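You operate a simulated robot arm through the tools that you are given. There is no shell and no other tool.

You run a simulated robot arm. Do the job below in one go: nothing can be reset, and whatever is moved stays where it is left.

## Task
Free the clamp, swing it clear, then burnish and wax the top of the glued block.
Fine: polishing stone, then white pad, all over; both go back; the block with the teal band stays on its ledge. Set down upright: polishing stone with green knob.

The check looks at the end state, three seconds after you hand in, the way a careful person would. Anything else that was tipped, shoved, dropped, spilled or broken makes it a failure.

## Robot
A 7-joint arm with a two-finger parallel gripper, fixed in place. Base frame: the origin is on the floor under the middle of its stand, x ahead of it, y to its left, z up. Readings come in mm, rad, newtons and seconds.
With the tool pointing down near the work surface it reaches from about 300 to 700 mm from the base axis. Its first joint turns from -1.152 to 1.152 rad. Payload 1.57 kg.
The TCP is the grasp point between the finger pads, 30 mm short of the fingertips. In the tool frame z runs along the fingers and y along their closing line. The gripper opens to 110 mm. The fingers are 24 mm wide and 12 mm thick; the gripper's body (48 by 112 mm) begins 78 mm behind the TCP.
Orientation is told as [roll, pitch, yaw] about the base's x, y, z axes, in that order, counted from this pose: with the fingers straight down and closing along the base's y, the tool's x points along the base's -x, its y along +y and its z along -z.

## Interface
- The arm moves only by the tool move_arm. Its argument "increments" is a list of rows, each a list of 7 numbers: the turn, a rotation vector about the tool's x, y, z in units of 6 degrees (1.0 is 6 degrees), then the shift along the tool's x, y, z in units of 50 mm (1.0 is 50 mm), then the opening, from 0 (shut) to 1 (fully open). In form: [[ax, ay, az, x, y, z, grip], ...]. A call has 1 to 20 rows; each row shifts and turns the commanded pose from where the row before left it, along the tool's axes as they then stand. A call with a number of a shift or a turn outside -1 to 1 is refused whole. Rows are played at 5 a second. More than 50 mm and 0.15 rad between two rows, or a gripper value outside its range, and nothing of the call is played. A pose out of reach is approached as far as the arm can. The call stops where the force on the tool passes 40 N (or 10 N more than at its start, if that is more) or the arm is blocked; 0.2 s more then pass. The fingers move at their own pace (about 108 mm/s each) and stop on an object; they squeeze with about 23 N. The grip force told is the motor's: it shows also when the fingers shut on nothing. Time passes only in rows, and 0.2 s behind the last, so rows that do not move let the fingers close. It gives the time, the measured TCP pose, the force on the tool (base axes), the opening and the grip force at its end, in the units of the frame above (readings bear some noise), with the torque about the TCP (base axes, N m) and any sound that the robot's microphone picked up.
- Cameras (640 x 400 px; columns grow to the right, rows downward): "scene" is fixed at [174.8, -379.5, 1420.7]; the picture's right is [0.77, -0.64, 0.00], its down [-0.34, -0.40, -0.85] and it looks along [0.55, 0.65, -0.52] (base axes); focal length 260 px, centre (320, 200). "wrist" rides on the gripper at [70, 16, -141] in the tool frame; the picture's right is [-0.23, 0.97, 0.00], its down [-0.85, -0.20, -0.48] and it looks along [-0.47, -0.11, 0.88] (tool axes); focal length 222 px, centre (320, 200). There is no depth. A picture from a camera that has moved, and an enlarged one, comes with that camera's place and axes in the base frame and with its lens. The place of the scene camera against the robot may be out by one fixed shift of up to 25 mm in any direction.
- get_image(camera): a new picture of that camera. The clock stands still meanwhile.
- close_up(camera, box): a new picture of the part [left, top, right, bottom] of that camera's present view, enlarged. The clock stands still meanwhile.
- hand_in(): hands the job in; it is judged then, once.

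Nothing tells you positions but the pictures and the camera data. Unless the task says otherwise, let go and move clear before handing in.

The tools are called after ">>>" as name(argument=value, ...) on one line, values as JSON. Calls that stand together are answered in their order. move_arm: Moves the arm, as the interface text tells. Its arguments: {"type":"object","properties":{"increments":{"type":"array"}},"required":["increments"]} The other tools are called the same way: get_image (camera) takes a picture; close_up (camera, box) takes an enlarged picture of a part of a camera's view; hand_in () hands the job in.

At the start:

```text
time_s: 0.0
eef_pos: [464.1, 158.2, 1198.5]
ee_rot: [-0.001, -0.001, -0.001]
contact_force: [-0.6, -0.5, 0.2]
wrist_torque: [0.02, 0.02, 0.0]
finger_gap: 110.0
grasp_force: 0.0
```

scene: 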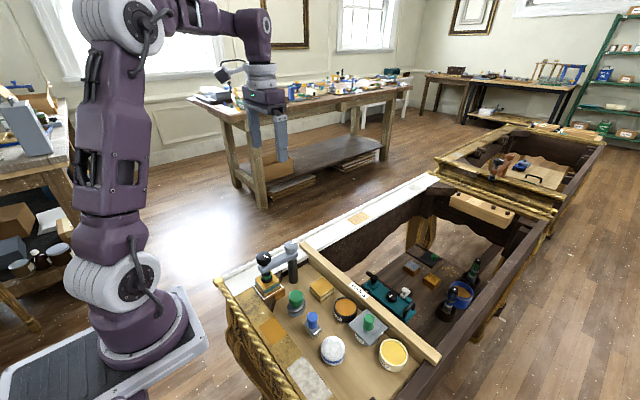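
wrist: 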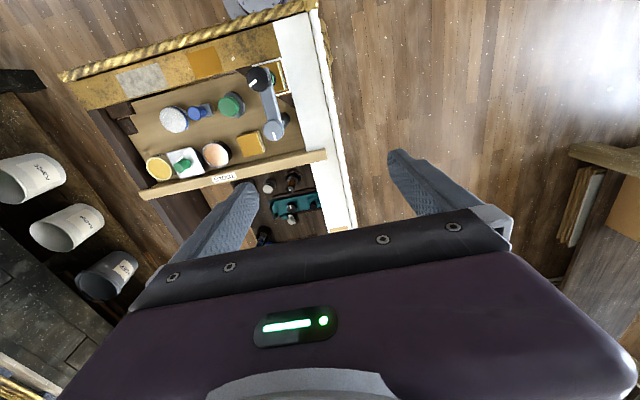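

I see a picture frame (or chest-like tray) with a clamp, several tools and pads near the robot. I'll take enlarged views before moving anything.

>>> close_up(camera="scene", box=[210, 220, 450, 400])

>>> close_up(camera="scene", box=[240, 230, 340, 310])

>>> close_up(camera="wrist", box=[50, 0, 370, 250])

>>> close_up(camera="wrist", box=[120, 50, 320, 190])

```text
2.22 times, centred on (330, 310) of scene
camera zoom: at [174.8, -379.5, 1420.7], right [0.77, -0.64, 0.0], down [-0.34, -0.4, -0.85], along [0.55, 0.65, -0.52], focal length 577 px, centre (298, -44)
```

zoom: 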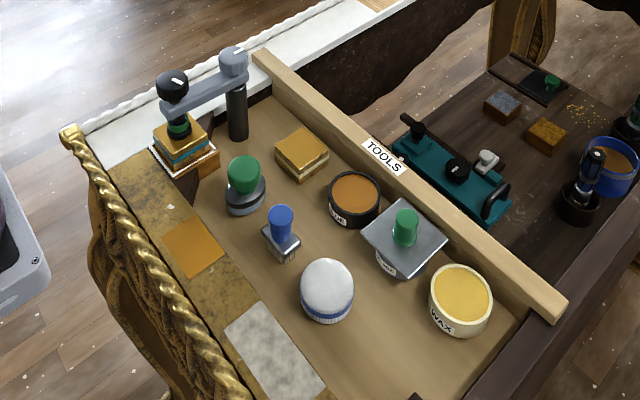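

```text
5.00 times, centred on (290, 270) of scene
camera zoom: at [174.8, -379.5, 1420.7], right [0.77, -0.64, 0.0], down [-0.34, -0.4, -0.85], along [0.55, 0.65, -0.52], focal length 1298 px, centre (470, -150)
```

zoom: 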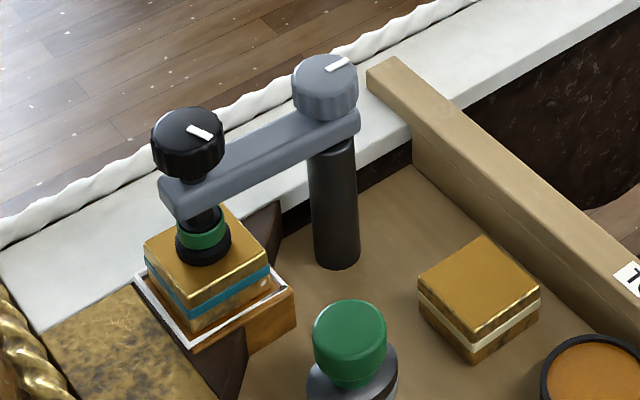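

```text
1.60 times, centred on (210, 125) of wrist
camera zoom: at [393.1, 174.5, 1338.2], right [0.23, 0.97, 0.0], down [0.85, -0.2, 0.48], along [0.47, -0.11, -0.88], focal length 355 px, centre (496, 320)
```

zoom: 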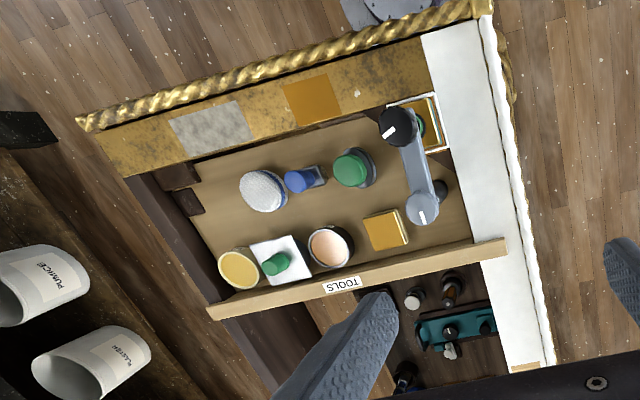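

```text
2.86 times, centred on (220, 120) of wrist
camera zoom: at [393.1, 174.5, 1338.2], right [0.23, 0.97, 0.0], down [0.85, -0.2, 0.48], along [0.47, -0.11, -0.88], focal length 635 px, centre (606, 429)
```

zoom: 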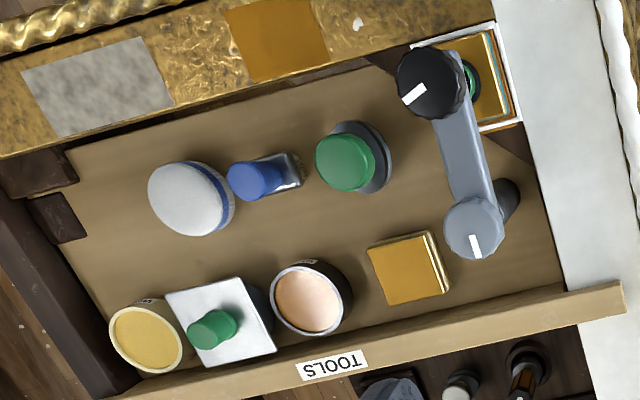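

The clamp's black knob seems to be near (373, 84, 953), with the TOOLS bar near (542, -89, 855). I'll move the wrist camera over the tray for a closer survey.

>>> move_arm(increments=[[0, 0, 0, 0.176, -0.632, 0.4, 1], [0, 0, 0, 0.176, -0.632, 0.4, 1], [0, 0, 0, 0.176, -0.632, 0.4, 1], [0, 0, 0, 0.176, -0.632, 0.4, 1], [0, 0, 0, 0.176, -0.632, 0.4, 1], [0, 0, 0, 0, 0, 0, 1]])

>>> get_image(camera="wrist")

>>> close_up(camera="scene", box=[320, 290, 450, 380])

>>> close_up(camera="scene", box=[270, 280, 370, 370])

```text
time_s: 1.4
eef_pos: [418.4, -2.1, 1097.1]
ee_rot: [0.0, 0.001, 0.0]
contact_force: [0.1, -0.2, 0.4]
wrist_torque: [0.01, -0.04, 0.0]
finger_gap: 109.8
grasp_force: 0.0
```

```text
taken
camera wrist: at [348.0, 13.5, 1237.7], right [0.23, 0.97, 0.0], down [0.85, -0.2, 0.48], along [0.47, -0.11, -0.88], focal length 222 px, centre (320, 200)
```

wrist: 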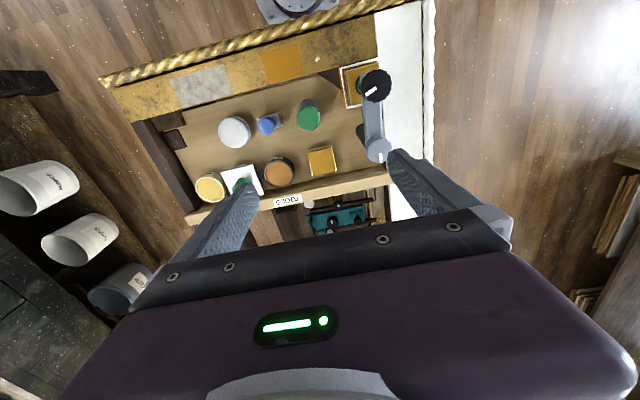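

```text
4.44 times, centred on (385, 335) of scene
camera zoom: at [174.7, -379.6, 1420.7], right [0.77, -0.64, 0.0], down [-0.34, -0.4, -0.85], along [0.55, 0.65, -0.52], focal length 1154 px, centre (31, -400)
```

zoom: 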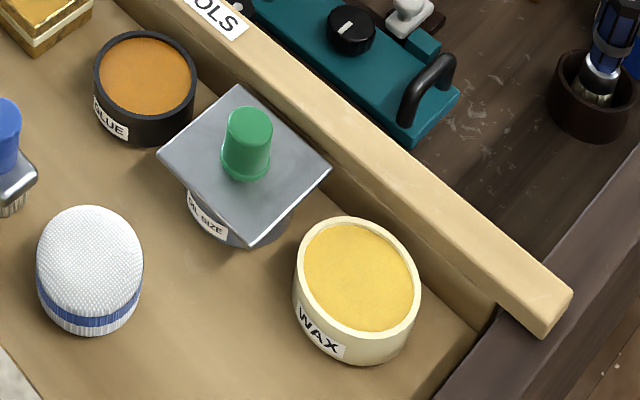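

```text
4.44 times, centred on (320, 325) of scene
camera zoom: at [174.7, -379.6, 1420.7], right [0.77, -0.64, 0.0], down [-0.34, -0.4, -0.85], along [0.55, 0.65, -0.52], focal length 1154 px, centre (320, -356)
```

zoom: 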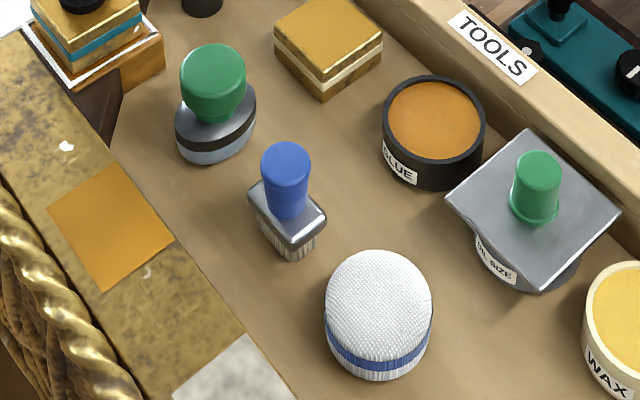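

The stone with the green knob, the blue brush, the white pad, the GLUE, OIL SIZE and WAX jars and the clamp are all visible. Next I'll enlarge the wrist view to measure positions.

>>> close_up(camera="wrist", box=[310, 50, 410, 180])

>>> close_up(camera="wrist", box=[180, 70, 360, 200])

```text
3.08 times, centred on (360, 115) of wrist
camera zoom: at [348.0, 13.5, 1237.7], right [0.23, 0.97, 0.0], down [0.85, -0.2, 0.48], along [0.47, -0.11, -0.88], focal length 684 px, centre (197, 462)
```

zoom: 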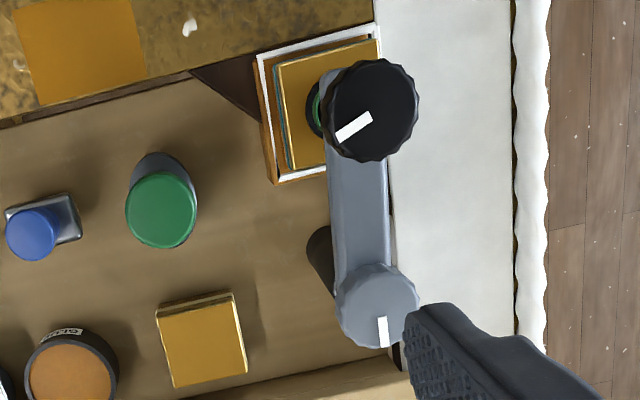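

```text
3.08 times, centred on (270, 135) of wrist
camera zoom: at [348.0, 13.5, 1237.7], right [0.23, 0.97, 0.0], down [0.85, -0.2, 0.48], along [0.47, -0.11, -0.88], focal length 684 px, centre (474, 400)
```

zoom: 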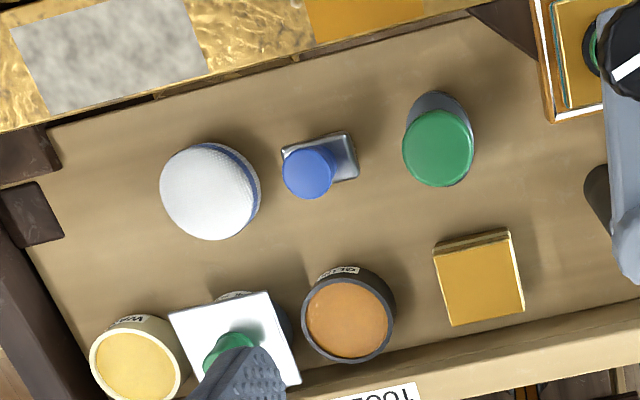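

Triangulating the two wrist views gives these tops:
- Black clamp knob: about (372, 79, 935)
- Grey knob: about (452, 75, 928)
- Stone knob: about (401, -20, 848)
- White pad: about (398, -160, 822)

I'll go lower and nearer for a better view of the clamp and block.

>>> move_arm(increments=[[0, 0, 0, 0.457, -0.12, 0.58, 1], [0, 0, 0, 0.457, -0.12, 0.58, 1], [0, 0, 0, 0.457, -0.12, 0.58, 1], [0, 0, 0, 0, 0, 0, 1]])

>>> get_image(camera="wrist")

```text
time_s: 2.4
eef_pos: [351.4, -19.9, 1012.7]
ee_rot: [0.001, -0.001, 0.0]
contact_force: [0.4, -0.2, -0.3]
wrist_torque: [-0.02, -0.02, -0.03]
finger_gap: 110.2
grasp_force: 0.1
```

```text
taken
camera wrist: at [280.2, -3.3, 1152.4], right [0.23, 0.97, 0.0], down [0.85, -0.2, 0.48], along [0.47, -0.11, -0.88], focal length 222 px, centre (320, 200)
```

wrist: 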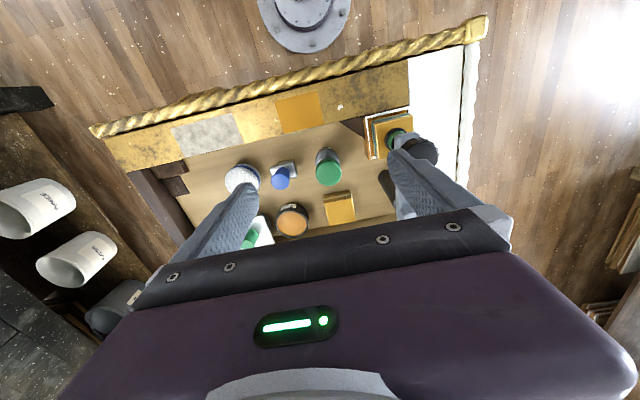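

>>> close_up(camera="wrist", box=[340, 80, 450, 220])

>>> close_up(camera="wrist", box=[210, 130, 370, 250])

>>> close_up(camera="scene", box=[240, 230, 310, 310])

```text
2.86 times, centred on (395, 150) of wrist
camera zoom: at [280.2, -3.3, 1152.4], right [0.23, 0.97, 0.0], down [0.85, -0.2, 0.48], along [0.47, -0.11, -0.88], focal length 635 px, centre (106, 343)
```

zoom: 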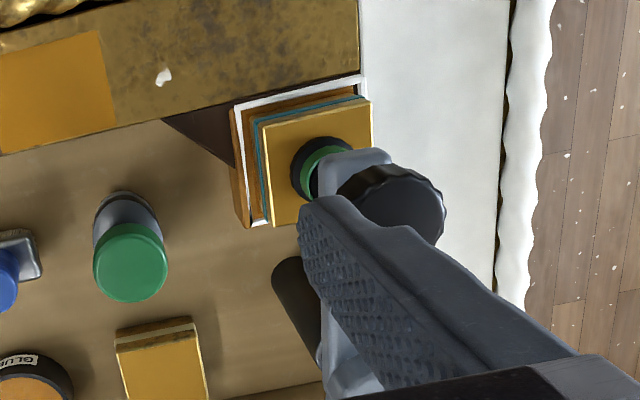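

```text
3.33 times, centred on (290, 190) of wrist
camera zoom: at [280.2, -3.3, 1152.4], right [0.23, 0.97, 0.0], down [0.85, -0.2, 0.48], along [0.47, -0.11, -0.88], focal length 740 px, centre (420, 233)
```

zoom: 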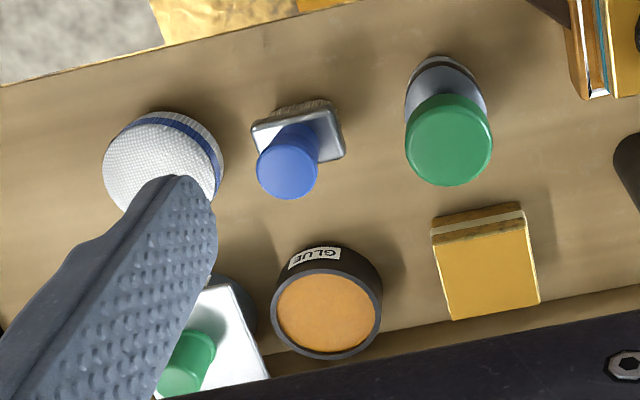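

```text
5.00 times, centred on (275, 270) of scene
camera zoom: at [174.7, -379.6, 1420.7], right [0.77, -0.64, 0.0], down [-0.34, -0.4, -0.85], along [0.55, 0.65, -0.52], focal length 1298 px, centre (545, -150)
```

zoom: 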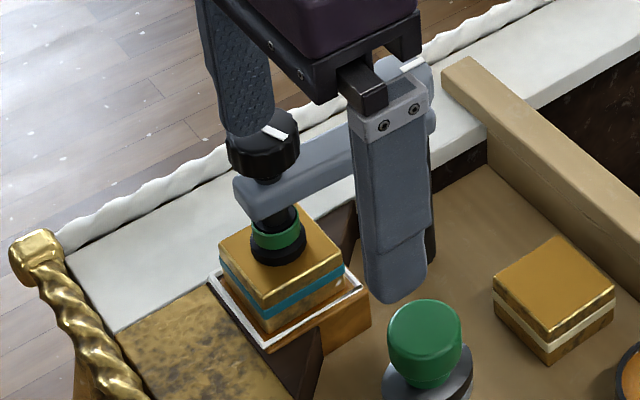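

The block top measures roughly x 349–399, y 54–105, z 847, with the tray floor near z 793. Close-ups render sharply, so I'll zoom tightly on the stone, the pad and the clamp knobs.

>>> close_up(camera="wrist", box=[308, 138, 348, 163])

>>> close_up(camera="scene", box=[280, 285, 312, 317])

>>> close_up(camera="scene", box=[310, 325, 360, 375])

>>> close_up(camera="wrist", box=[218, 150, 268, 200])

```text
16.00 times, centred on (328, 150) of wrist
camera zoom: at [280.2, -3.3, 1152.4], right [0.23, 0.97, 0.0], down [0.85, -0.2, 0.48], along [0.47, -0.11, -0.88], focal length 3554 px, centre (192, 992)
```

zoom: 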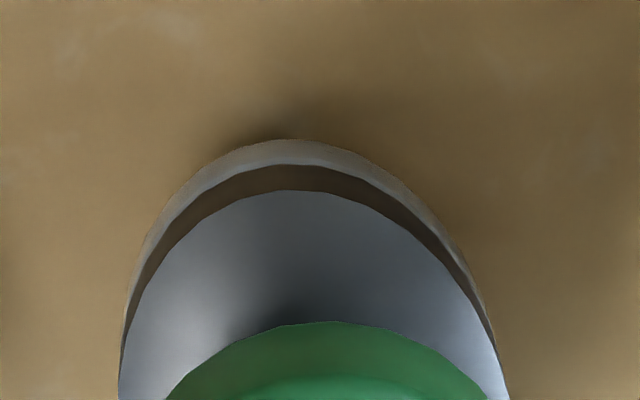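

```text
12.50 times, centred on (296, 301) of scene
camera zoom: at [174.7, -379.6, 1420.7], right [0.77, -0.64, 0.0], down [-0.34, -0.4, -0.85], along [0.55, 0.65, -0.52], focal length 3246 px, centre (620, -1062)
```

zoom: 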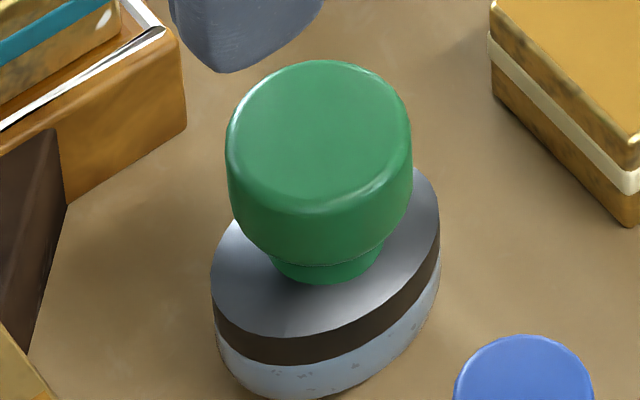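

```text
8.00 times, centred on (335, 350) of scene
camera zoom: at [174.7, -379.6, 1420.7], right [0.77, -0.64, 0.0], down [-0.34, -0.4, -0.85], along [0.55, 0.65, -0.52], focal length 2077 px, centre (200, -1000)
```

zoom: 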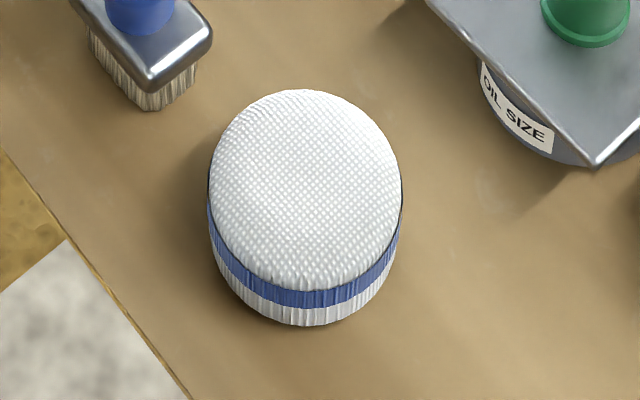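

```text
8.00 times, centred on (243, 175) of wrist
camera zoom: at [280.2, -3.3, 1152.4], right [0.23, 0.97, 0.0], down [0.85, -0.2, 0.48], along [0.47, -0.11, -0.88], focal length 1777 px, centre (936, 400)
```

zoom: 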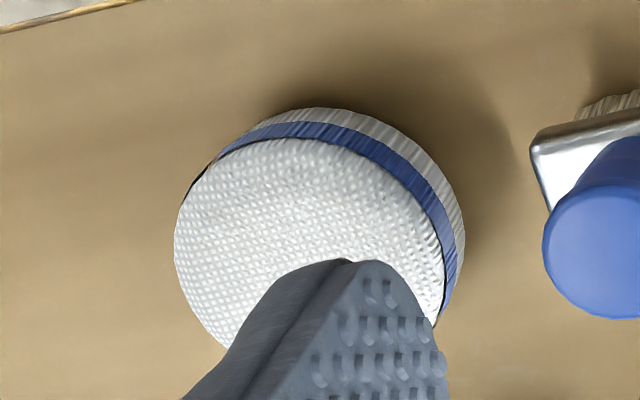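

The stone has an oval base about 56 mm long in x and 38 mm wide in y under a round green knob. The pad is a pleated disc about 58 mm across. Now I'll look closely at the clamp's knobs and foot.

>>> close_up(camera="scene", box=[258, 240, 303, 285])

>>> close_up(camera="scene", box=[250, 270, 290, 310])

>>> close_up(camera="wrist", box=[375, 115, 425, 155])

```text
8.89 times, centred on (280, 262) of scene
camera zoom: at [174.7, -379.6, 1420.7], right [0.77, -0.64, 0.0], down [-0.34, -0.4, -0.85], along [0.55, 0.65, -0.52], focal length 2308 px, centre (671, -356)
```

zoom: 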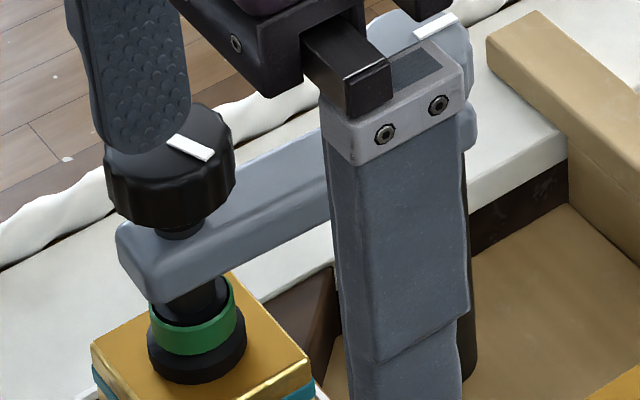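

```text
10.00 times, centred on (270, 290) of scene
camera zoom: at [174.7, -379.6, 1420.7], right [0.77, -0.64, 0.0], down [-0.34, -0.4, -0.85], along [0.55, 0.65, -0.52], focal length 2596 px, centre (820, -700)
```

zoom: 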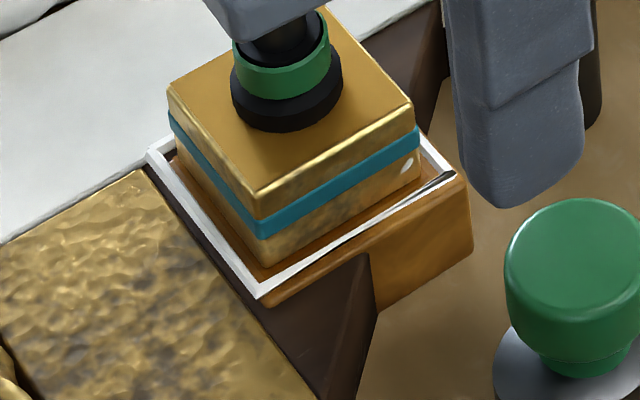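

```text
10.00 times, centred on (400, 135) of wrist
camera zoom: at [280.2, -3.3, 1152.4], right [0.23, 0.97, 0.0], down [0.85, -0.2, 0.48], along [0.47, -0.11, -0.88], focal length 2221 px, centre (-480, 850)
```

zoom: 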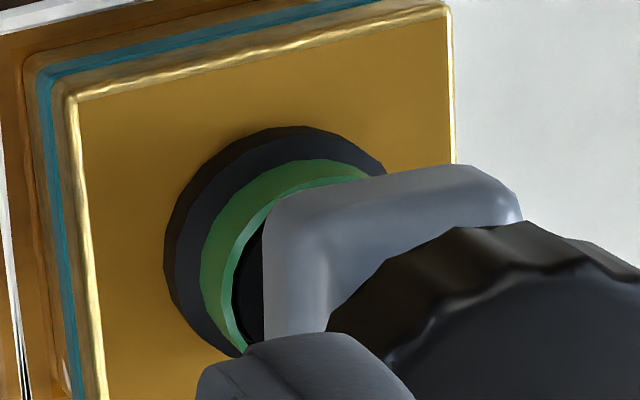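

The clamp has a fluted black screw knob on top of its arm, a foot with a green ring on the block, and a grey knob on the post. I'll place the gripper directly above the black knob and check alignment.

>>> move_arm(increments=[[0, 0, 0, -0.14, 0.657, 0, 1], [0, 0, 0, -0.14, 0.657, 0, 1], [0, 0, 0, -0.14, 0.657, 0, 1], [0, 0, 0, 0, 0, 0, 1]])

>>> get_image(camera="wrist")

>>> close_up(camera="wrist", box=[240, 80, 400, 210])

```text
time_s: 3.4
eef_pos: [370.8, 81.8, 1010.9]
ee_rot: [0.0, 0.001, 0.0]
contact_force: [1.0, -0.2, 0.2]
wrist_torque: [-0.03, 0.01, 0.0]
finger_gap: 109.9
grasp_force: 0.2
```

```text
taken
camera wrist: at [300.3, 97.8, 1151.9], right [0.23, 0.97, 0.0], down [0.85, -0.2, 0.48], along [0.47, -0.11, -0.88], focal length 222 px, centre (320, 200)
```

wrist: 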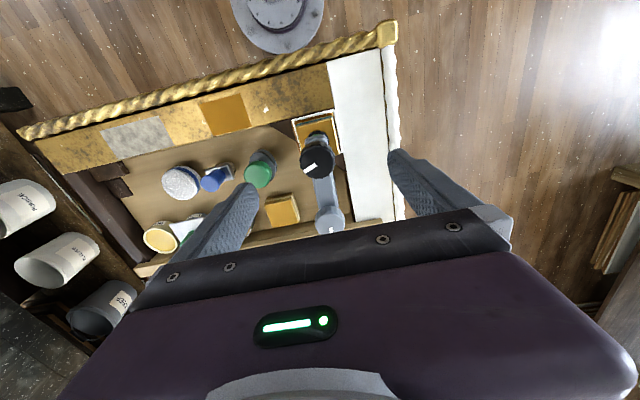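

```text
3.08 times, centred on (320, 145) of wrist
camera zoom: at [300.3, 97.8, 1151.9], right [0.23, 0.97, 0.0], down [0.85, -0.2, 0.48], along [0.47, -0.11, -0.88], focal length 684 px, centre (320, 369)
```

zoom: 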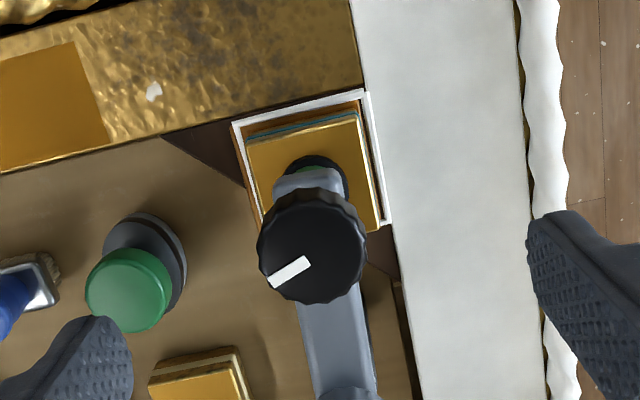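

The knob's centre is near (373.5, 79) with its top at z ≈ 935. I'll narrow the fingers and pre-turn the wrist clockwise, so there's room for a long counter-clockwise unscrewing turn.

>>> move_arm(increments=[[0, 0, 0, -0.054, -0.056, 0, 0.58], [0, 0, 1, 0, 0, 0, 0.58], [0, 0, 1, 0, 0, 0, 0.58], [0, 0, 1, 0, 0, 0, 0.58], [0, 0, 1, 0, 0, 0, 0.58], [0, 0, 1, 0, 0, 0, 0.58], [0, 0, 1, 0, 0, 0, 0.58], [0, 0, 1, 0, 0, 0, 0.58], [0, 0, 1, 0, 0, 0, 0.58], [0, 0, 1, 0, 0, 0, 0.58], [0, 0, 1, 0, 0, 0, 0.58], [0, 0, 0, 0, 0, 0, 0.58]])

>>> get_image(camera="wrist")

```text
time_s: 6.0
eef_pos: [374.6, 79.1, 1010.9]
ee_rot: [0.001, 0.0, -1.05]
contact_force: [-0.9, 0.6, -0.1]
wrist_torque: [0.03, 0.0, -0.01]
finger_gap: 63.9
grasp_force: 0.1
```

```text
taken
camera wrist: at [353.2, 146.8, 1151.4], right [0.96, 0.29, 0.0], down [0.25, -0.84, 0.48], along [0.14, -0.46, -0.88], focal length 222 px, centre (320, 200)
```

wrist: 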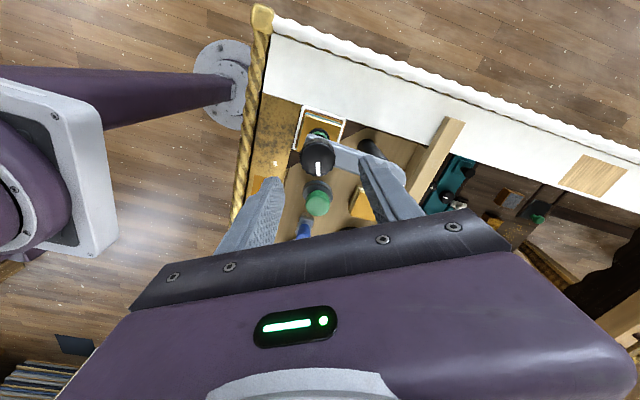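

>>> close_up(camera="wrist", box=[280, 120, 360, 190])

```text
5.71 times, centred on (320, 155) of wrist
camera zoom: at [353.2, 146.8, 1151.4], right [0.96, 0.29, 0.0], down [0.25, -0.84, 0.48], along [0.14, -0.46, -0.88], focal length 1269 px, centre (320, 457)
```

zoom: 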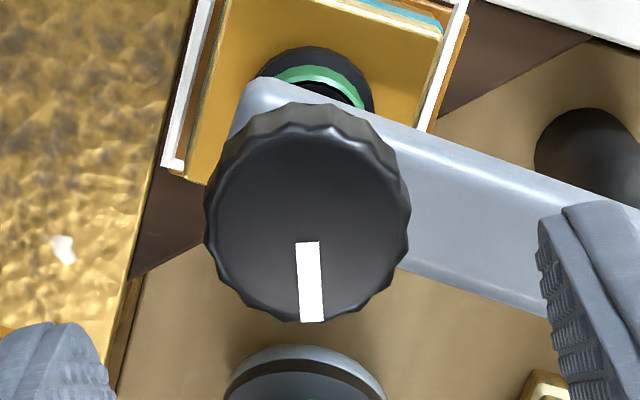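

The knob sits about 2.5 mm off in tool y. I'll correct that, lower the fingertips to just above the clamp arm, and close on the knob.

>>> move_arm(increments=[[0, 0, 0, 0, -0.05, 0.4, 0.58], [0, 0, 0, 0, 0, 0.42, 0.58], [0, 0, 0, 0, 0, 0.4, 0.58], [0, 0, 0, 0, 0, 0, 0.58], [0, 0, 0, 0, 0, 0, 0.2], [0, 0, 0, 0, 0, 0, 0], [0, 0, 0, 0, 0, 0, 0], [0, 0, 0, 0, 0, 0, 0]])

>>> close_up(camera="scene", box=[240, 220, 320, 300])

>>> get_image(camera="wrist")

```text
time_s: 7.8
eef_pos: [372.6, 77.8, 950.2]
ee_rot: [0.004, -0.001, -1.047]
contact_force: [13.7, 7.1, -7.6]
wrist_torque: [0.05, -0.21, 0.04]
finger_gap: 34.3
grasp_force: 42.1
```

```text
5.00 times, centred on (280, 260) of scene
camera zoom: at [175.2, -379.3, 1420.7], right [0.77, -0.64, 0.0], down [-0.34, -0.4, -0.85], along [0.55, 0.65, -0.52], focal length 1298 px, centre (520, -100)
```

zoom: 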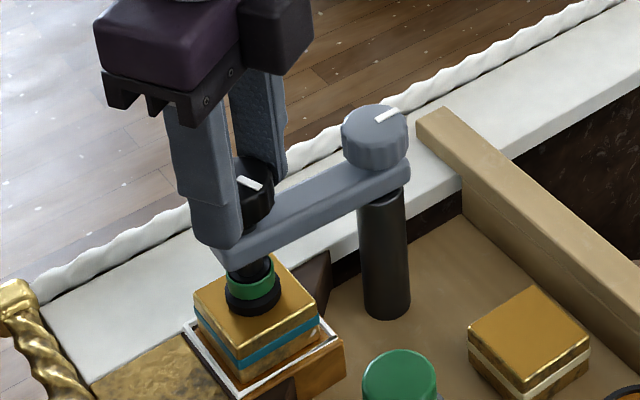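

```text
taken
camera wrist: at [351.1, 145.3, 1089.8], right [0.96, 0.29, 0.0], down [0.25, -0.84, 0.48], along [0.14, -0.46, -0.88], focal length 222 px, centre (320, 200)
```

wrist: 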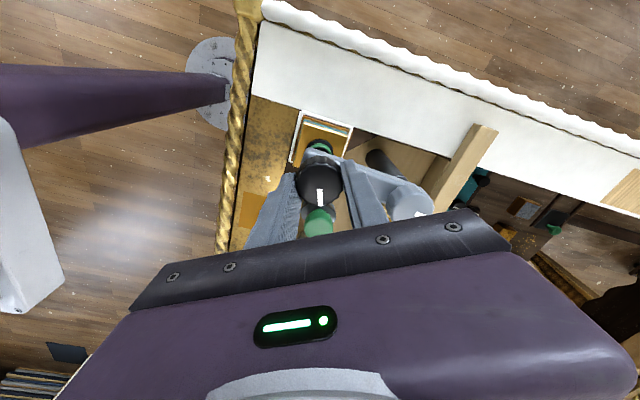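

The fingers hold the knob, though a sideways force of about 15 N shows I'm slightly off centre. I'll relieve that, then try a small counter-clockwise turn.

>>> move_arm(increments=[[0, 0, 0, 0, 0.04, 0, 0], [0, 0, 0, 0, 0, 0, 0]])

>>> move_arm(increments=[[0, 0, -1, 0, 0, 0, 0], [0, 0, -1, 0, 0, 0, 0], [0, 0, 0, 0, 0, 0, 0]])

>>> close_up(camera="scene", box=[240, 220, 320, 300])

```text
time_s: 8.4
eef_pos: [373.5, 76.7, 949.6]
ee_rot: [-0.001, 0.002, -1.047]
contact_force: [5.2, -0.1, 2.0]
wrist_torque: [0.06, -0.03, -0.01]
finger_gap: 34.4
grasp_force: 41.6
```

```text
time_s: 9.2
eef_pos: [373.8, 77.5, 950.2]
ee_rot: [-0.002, 0.0, -0.835]
contact_force: [-2.4, -3.1, 7.4]
wrist_torque: [-0.1, 0.01, -0.01]
finger_gap: 34.2
grasp_force: 42.2
```

```text
5.00 times, centred on (280, 260) of scene
camera zoom: at [174.6, -379.7, 1420.7], right [0.77, -0.64, 0.0], down [-0.34, -0.4, -0.85], along [0.55, 0.65, -0.52], focal length 1298 px, centre (520, -100)
```

zoom: 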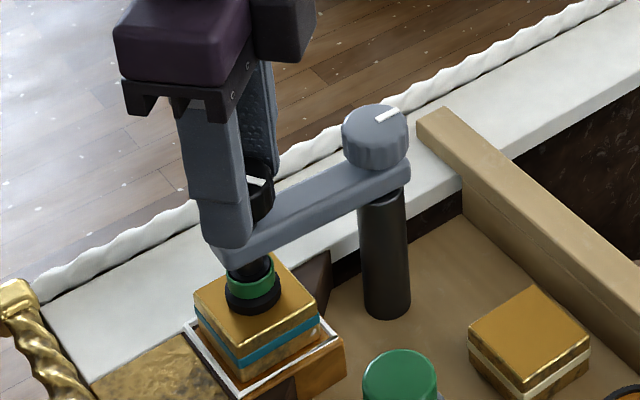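

>>> close_up(camera="wrist", box=[280, 120, 380, 220])

>>> move_arm(increments=[[0, 0, -1, 0, 0, 0, 0], [0, 0, -1, 0, 0, 0, 0], [0, 0, -1, 0, 0, 0, 0], [0, 0, 0, 0, 0, 0, 0]])

>>> close_up(camera="wrist", box=[280, 120, 380, 220])

>>> close_up(camera="scene", box=[250, 250, 300, 300])

```text
4.00 times, centred on (330, 170) of wrist
camera zoom: at [338.3, 140.4, 1089.7], right [0.88, 0.48, 0.0], down [0.43, -0.77, 0.48], along [0.23, -0.42, -0.88], focal length 888 px, centre (280, 320)
```

zoom: 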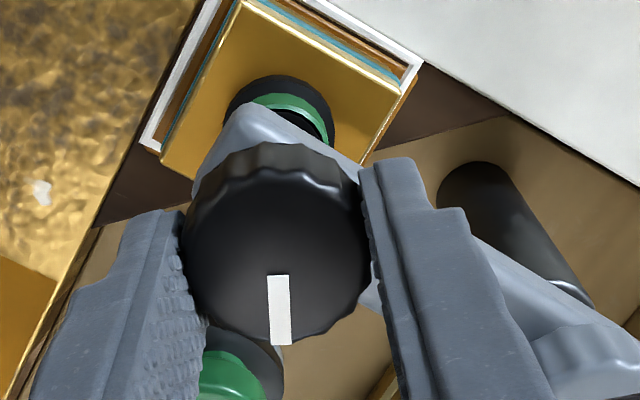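

```text
time_s: 10.2
eef_pos: [374.3, 79.1, 949.6]
ee_rot: [0.0, -0.002, -0.522]
contact_force: [-0.3, -1.0, 11.6]
wrist_torque: [-0.04, 0.05, 0.04]
finger_gap: 34.4
grasp_force: 42.0
```

```text
4.00 times, centred on (330, 170) of wrist
camera zoom: at [320.7, 126.9, 1089.9], right [0.68, 0.73, 0.0], down [0.64, -0.6, 0.48], along [0.35, -0.33, -0.88], focal length 888 px, centre (280, 320)
```

zoom: 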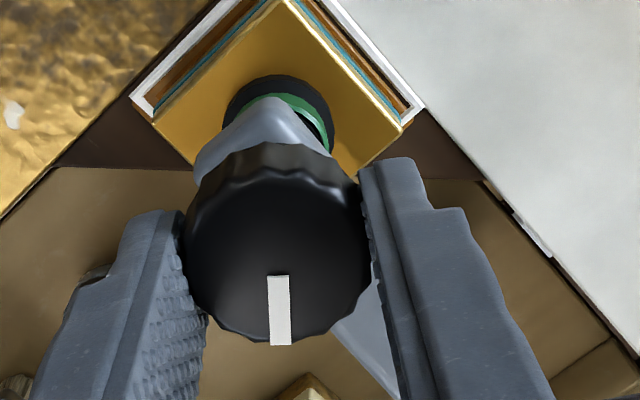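

```text
8.00 times, centred on (275, 275) of scene
camera zoom: at [174.6, -379.6, 1420.7], right [0.77, -0.64, 0.0], down [-0.34, -0.4, -0.85], along [0.55, 0.65, -0.52], focal length 2077 px, centre (680, -400)
```

zoom: 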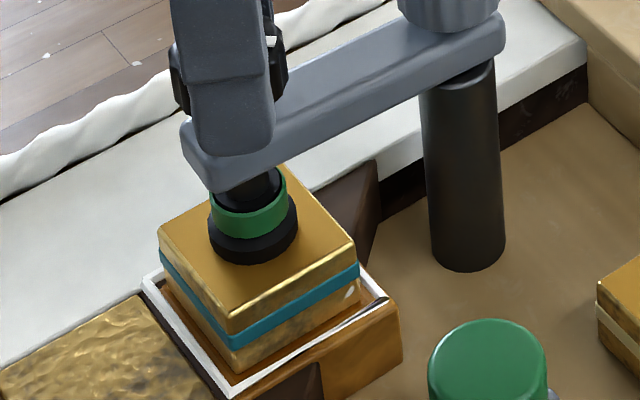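

The knob turns with the gripper and the upward force is growing, so it seems to rise as it unscrews. I'll continue counter-clockwise while lifting slightly to relieve that.

>>> move_arm(increments=[[0, 0, 0, 0, 0, -0.03, 0], [0, 0, 0, 0, 0, 0, 0]])

>>> move_arm(increments=[[0, 0, -1, 0, 0, 0, 0], [0, 0, -1, 0, 0, 0, 0], [0, 0, -1, 0, 0, 0, 0], [0, 0, -1, 0, 0, 0, 0], [0, 0, -1, 0, 0, 0, 0], [0, 0, 0, 0, 0, 0, 0]])

>>> close_up(camera="scene", box=[250, 250, 300, 300])

>>> close_up(camera="wrist", box=[280, 120, 380, 220])

```text
time_s: 10.8
eef_pos: [374.5, 78.5, 950.7]
ee_rot: [-0.002, 0.0, -0.523]
contact_force: [0.7, 2.9, -34.8]
wrist_torque: [0.06, -0.08, 0.1]
finger_gap: 34.4
grasp_force: 41.9
```

```text
time_s: 12.2
eef_pos: [374.5, 79.0, 951.5]
ee_rot: [0.0, -0.002, 0.002]
contact_force: [-8.4, 7.4, -2.2]
wrist_torque: [0.15, 0.32, 0.01]
finger_gap: 33.9
grasp_force: 42.2
```

```text
8.00 times, centred on (275, 275) of scene
camera zoom: at [174.6, -379.3, 1420.8], right [0.77, -0.64, 0.0], down [-0.34, -0.4, -0.85], along [0.55, 0.65, -0.52], focal length 2077 px, centre (680, -400)
```

zoom: 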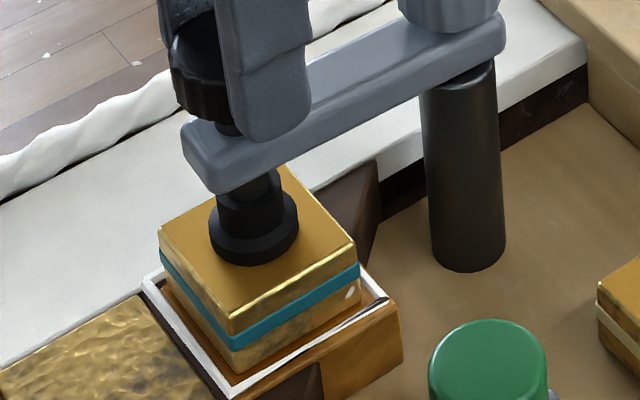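

```text
4.00 times, centred on (330, 170) of wrist
camera zoom: at [303.5, 94.6, 1092.1], right [0.23, 0.97, 0.0], down [0.85, -0.2, 0.48], along [0.47, -0.11, -0.88], focal length 888 px, centre (280, 320)
```

zoom: 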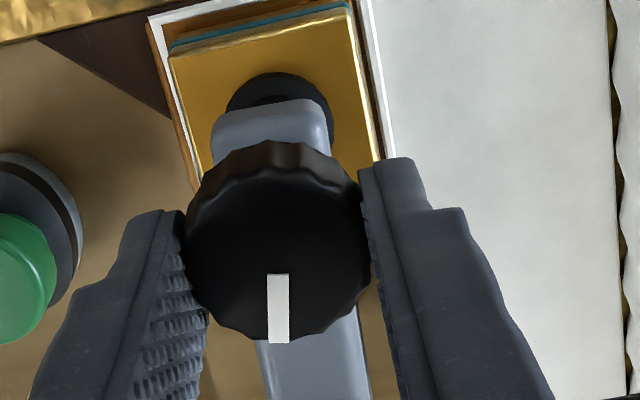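

The green pressure ring on the foot has gone dark after about 60° of turn, so the pressure looks released. I'll keep turning counter-clockwise in small steps and watch the foot.

>>> move_arm(increments=[[0, 0, -1, 0, 0, 0, 0], [0, 0, -1, 0, 0, 0, 0], [0, 0, -1, 0, 0, 0, 0], [0, 0, -1, 0, 0, 0, 0], [0, 0, 0, 0, 0, 0, 0]])

>>> close_up(camera="scene", box=[250, 250, 300, 300])

```text
time_s: 13.4
eef_pos: [374.0, 80.4, 952.0]
ee_rot: [-0.002, -0.002, 0.422]
contact_force: [-13.5, 23.0, 16.1]
wrist_torque: [0.51, 0.21, -0.07]
finger_gap: 34.0
grasp_force: 42.1
```

```text
8.00 times, centred on (275, 275) of scene
camera zoom: at [174.2, -379.0, 1420.9], right [0.77, -0.64, 0.0], down [-0.34, -0.4, -0.85], along [0.55, 0.65, -0.52], focal length 2077 px, centre (680, -400)
```

zoom: 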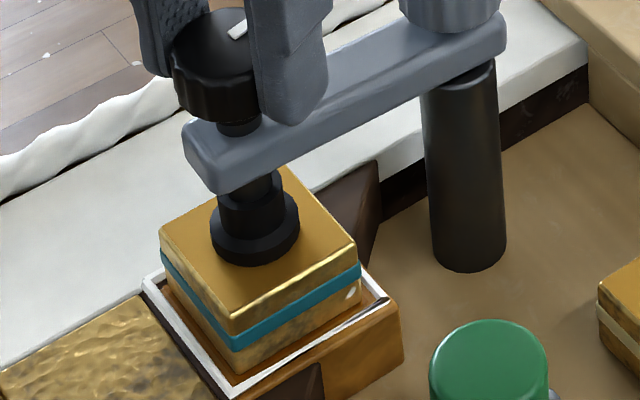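

The ring now reads released, but sideways force has built up from slight off-centre turning. I'll let go, re-centre and inspect the clamp before continuing.

>>> move_arm(increments=[[0, 0, 0, 0, 0.04, 0, 0], [0, 0, 0, 0, 0, 0, 0.3], [0, 0, 0, 0, 0, 0, 0.58], [0, 0, 0, 0, 0, 0, 0.58]])

>>> move_arm(increments=[[0, 0, 0, 0, 0, -0.5, 0.58], [0, 0, 0, 0, 0, -0.5, 0.58], [0, 0, 0, 0, 0, 0, 0.58]])

>>> close_up(camera="scene", box=[250, 240, 310, 300])

>>> get_image(camera="wrist")

>>> close_up(camera="wrist", box=[270, 100, 370, 200])

```text
time_s: 14.4
eef_pos: [373.0, 79.6, 952.3]
ee_rot: [-0.001, -0.001, 0.42]
contact_force: [-0.2, -0.4, -0.4]
wrist_torque: [0.03, -0.01, -0.05]
finger_gap: 63.9
grasp_force: 0.1
```

```text
time_s: 15.2
eef_pos: [372.6, 81.6, 1001.1]
ee_rot: [0.0, 0.002, 0.419]
contact_force: [-1.3, 0.3, 0.3]
wrist_torque: [0.01, 0.03, 0.0]
finger_gap: 63.5
grasp_force: 0.2
```

```text
6.67 times, centred on (280, 270) of scene
camera zoom: at [174.7, -379.6, 1420.7], right [0.77, -0.64, 0.0], down [-0.34, -0.4, -0.85], along [0.55, 0.65, -0.52], focal length 1731 px, centre (587, -267)
```

zoom: 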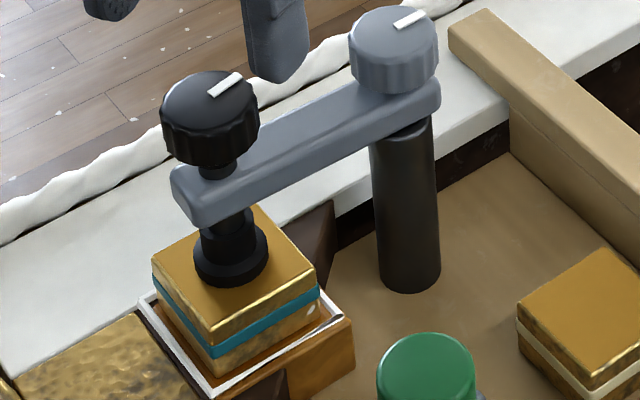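

```text
taken
camera wrist: at [302.2, 67.4, 1141.8], right [-0.19, 0.98, 0.0], down [0.86, 0.17, 0.48], along [0.47, 0.09, -0.88], focal length 222 px, centre (320, 200)
```

wrist: 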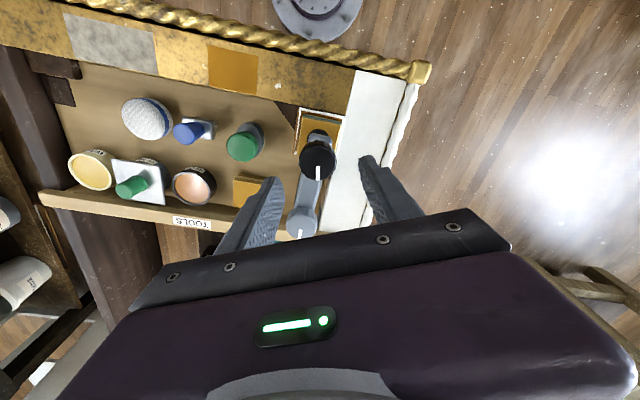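

```text
4.00 times, centred on (320, 150) of wrist
camera zoom: at [302.2, 67.4, 1141.8], right [-0.19, 0.98, 0.0], down [0.86, 0.17, 0.48], along [0.47, 0.09, -0.88], focal length 888 px, centre (320, 400)
```

zoom: 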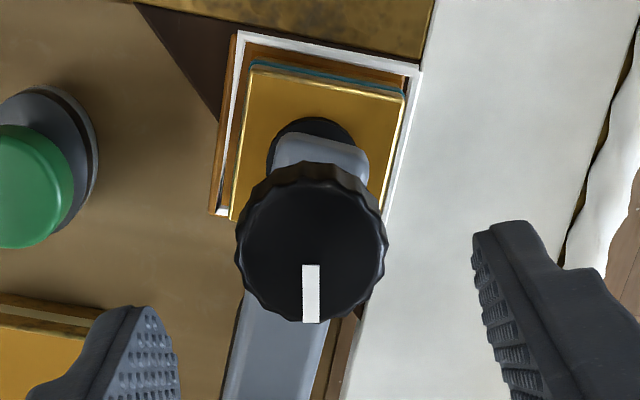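

The black knob has risen about 4–5 mm and the ring is dark, but the foot still rests on the block. I'll turn the wrist back, re-grip and continue unscrewing so the foot lifts.

>>> move_arm(increments=[[0, 0, 1, 0.028, -0.024, 0, 0.58], [0, 0, 1, 0, 0, 0, 0.58], [0, 0, 1, 0, 0, 0, 0.58], [0, 0, 1, 0, 0, 0, 0.58], [0, 0, 1, 0, 0, 0, 0.58], [0, 0, 1, 0, 0, 0, 0.58], [0, 0, 1, 0, 0, 0, 0.58], [0, 0, 1, 0, 0, 0, 0.58], [0, 0, 1, 0, 0, 0, 0.58], [0, 0, 1, 0, 0, 0, 0.58], [0, 0, 1, 0, 0, 0, 0.58], [0, 0, 1, 0, 0, 0, 0.58], [0, 0, 1, 0, 0, 0, 0.58], [0, 0, 1, 0, 0, 0, 0.58], [0, 0, 0, 0, 0, 0, 0.58]])

>>> close_up(camera="wrist", box=[270, 100, 370, 200])

>>> close_up(camera="scene", box=[240, 230, 340, 310])

```text
time_s: 18.4
eef_pos: [372.7, 77.1, 1000.7]
ee_rot: [0.0, 0.002, -1.049]
contact_force: [0.3, 0.1, 0.1]
wrist_torque: [0.02, 0.02, 0.02]
finger_gap: 63.9
grasp_force: 0.1
```

```text
4.00 times, centred on (320, 150) of wrist
camera zoom: at [351.0, 146.5, 1142.0], right [0.96, 0.29, 0.0], down [0.25, -0.84, 0.48], along [0.14, -0.46, -0.88], focal length 888 px, centre (320, 400)
```

zoom: 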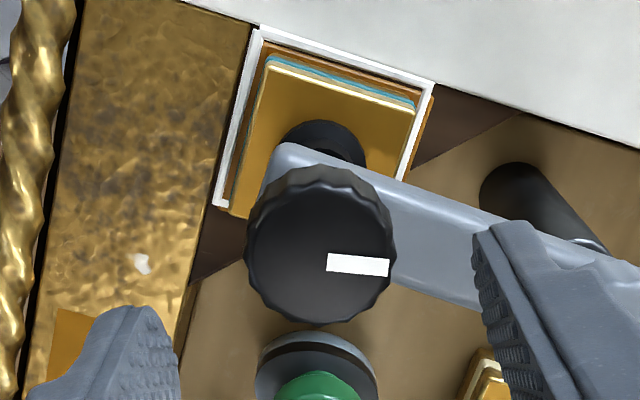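

```text
5.00 times, centred on (290, 270) of scene
camera zoom: at [174.8, -379.5, 1420.7], right [0.77, -0.64, 0.0], down [-0.34, -0.4, -0.85], along [0.55, 0.65, -0.52], focal length 1298 px, centre (470, -150)
```

zoom: 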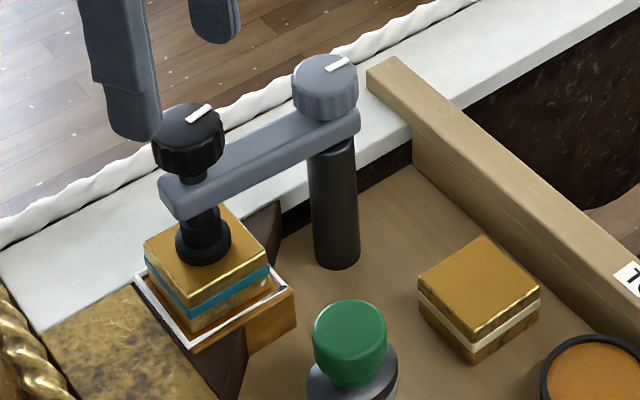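

>>> move_arm(increments=[[0, 0, 0, 0, 0, 0.5, 0.58], [0, 0, 0, 0, 0, 0.46, 0.58], [0, 0, 0, 0, 0, 0, 0.4], [0, 0, 0, 0, 0, 0, 0], [0, 0, 0, 0, 0, 0, 0], [0, 0, 0, 0, 0, 0, 0]])

```text
time_s: 19.8
eef_pos: [373.2, 77.9, 952.8]
ee_rot: [-0.001, 0.0, -1.048]
contact_force: [2.3, 1.7, -6.4]
wrist_torque: [0.02, -0.03, 0.0]
finger_gap: 34.4
grasp_force: 41.3
```

The re-grip is well centred with low lateral force. I'll turn another 60° counter-clockwise with a slight rise.

>>> move_arm(increments=[[0, 0, -1, 0, 0, -0.003, 0], [0, 0, -1, 0, 0, -0.003, 0], [0, 0, -1, 0, 0, -0.003, 0], [0, 0, -1, 0, 0, -0.003, 0], [0, 0, -1, 0, 0, -0.003, 0], [0, 0, 0, 0, 0, 0, 0]])

>>> close_up(camera="scene", box=[250, 250, 300, 300])

>>> close_up(camera="wrist", box=[280, 120, 380, 220])

```text
time_s: 21.2
eef_pos: [373.9, 77.0, 953.8]
ee_rot: [0.002, -0.002, -0.522]
contact_force: [12.5, 5.7, -11.2]
wrist_torque: [-0.11, -0.38, 0.01]
finger_gap: 34.1
grasp_force: 41.4
```

```text
8.00 times, centred on (275, 275) of scene
camera zoom: at [175.2, -379.3, 1420.7], right [0.77, -0.64, 0.0], down [-0.34, -0.4, -0.85], along [0.55, 0.65, -0.52], focal length 2077 px, centre (680, -400)
```

zoom: 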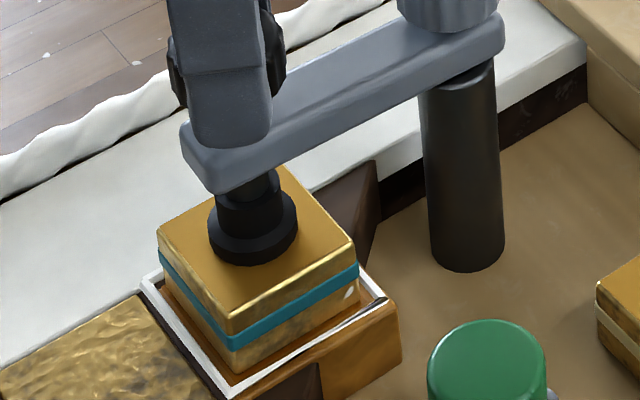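

```text
4.00 times, centred on (330, 170) of wrist
camera zoom: at [320.1, 126.6, 1094.0], right [0.68, 0.73, 0.0], down [0.64, -0.6, 0.48], along [0.35, -0.33, -0.88], focal length 888 px, centre (280, 320)
```

zoom: 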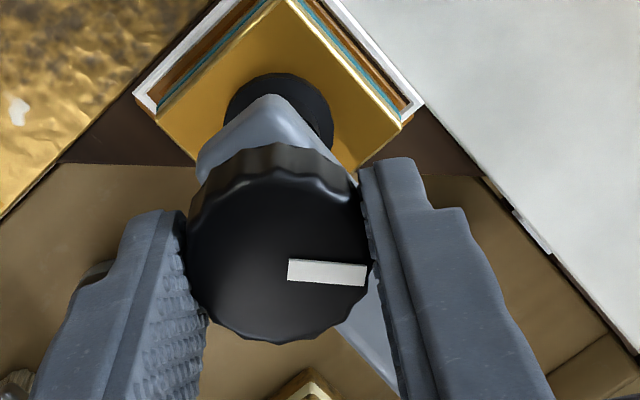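

>>> move_arm(increments=[[0, 0, -1, 0, 0, 0, 0], [0, 0, -1, 0, 0, 0, 0], [0, 0, -1, 0, 0, 0, 0], [0, 0, -1, 0, 0, 0, 0], [0, 0, -1, 0, 0, 0, 0], [0, 0, 0, 0, 0, 0, 0]])

>>> close_up(camera="scene", box=[250, 250, 300, 300])

>>> close_up(camera="wrist", box=[280, 120, 380, 220])

```text
time_s: 22.6
eef_pos: [373.6, 78.2, 953.8]
ee_rot: [0.0, -0.002, 0.002]
contact_force: [14.9, 4.6, 4.4]
wrist_torque: [0.12, -0.32, -0.02]
finger_gap: 33.9
grasp_force: 42.0
```

```text
8.00 times, centred on (275, 275) of scene
camera zoom: at [175.1, -379.4, 1420.7], right [0.77, -0.64, 0.0], down [-0.34, -0.4, -0.85], along [0.55, 0.65, -0.52], focal length 2077 px, centre (680, -400)
```

zoom: 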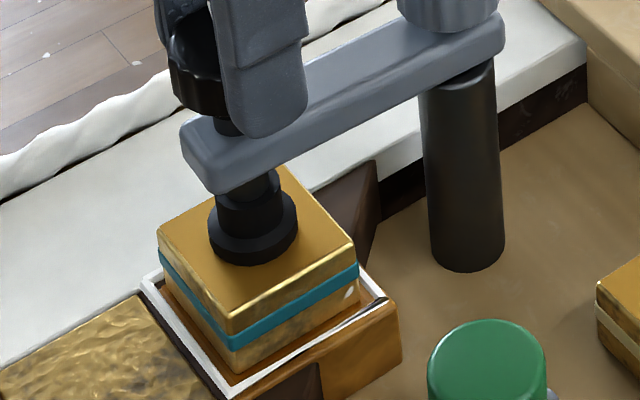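

```text
4.00 times, centred on (330, 170) of wrist
camera zoom: at [302.8, 94.6, 1094.4], right [0.23, 0.97, 0.0], down [0.85, -0.2, 0.48], along [0.47, -0.11, -0.88], focal length 888 px, centre (280, 320)
```

zoom: 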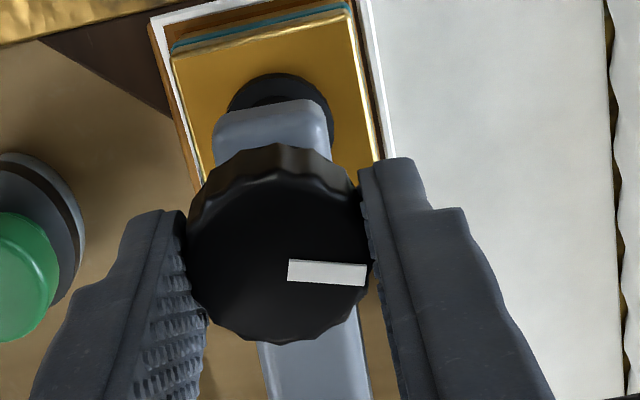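

>>> move_arm(increments=[[0, 0, -1, 0, 0, 0, 0], [0, 0, -1, 0, 0, -0.01, 0], [0, 0, -1, 0, 0, -0.01, 0], [0, 0, -1, 0, 0, -0.01, 0], [0, 0, -1, 0, 0, 0, 0], [0, 0, 0, 0, 0, 0, 0]])

>>> close_up(camera="scene", box=[250, 250, 300, 300])

>>> close_up(camera="wrist", box=[280, 120, 380, 220])

```text
time_s: 24.0
eef_pos: [372.8, 78.4, 955.2]
ee_rot: [-0.001, -0.002, 0.526]
contact_force: [14.4, 14.4, 3.7]
wrist_torque: [0.3, -0.26, -0.02]
finger_gap: 34.4
grasp_force: 41.6
```

```text
8.00 times, centred on (275, 275) of scene
camera zoom: at [175.1, -379.2, 1420.8], right [0.77, -0.64, 0.0], down [-0.34, -0.4, -0.85], along [0.55, 0.65, -0.52], focal length 2077 px, centre (680, -400)
```

zoom: 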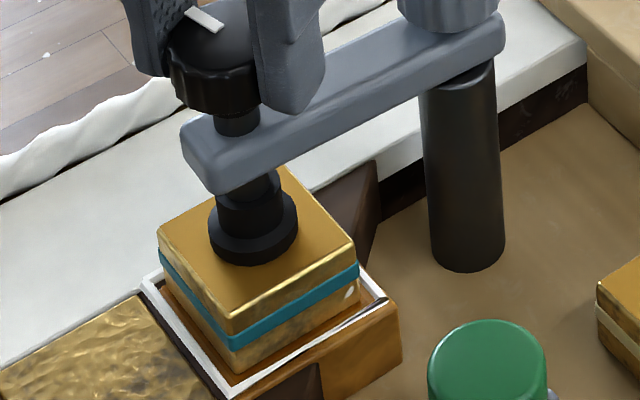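

```text
4.00 times, centred on (330, 170) of wrist
camera zoom: at [303.6, 57.9, 1095.3], right [-0.29, 0.96, 0.0], down [0.84, 0.26, 0.48], along [0.46, 0.14, -0.88], focal length 888 px, centre (280, 320)
```

zoom: 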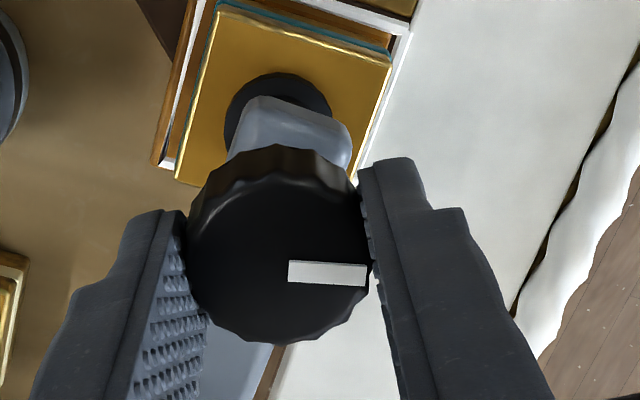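

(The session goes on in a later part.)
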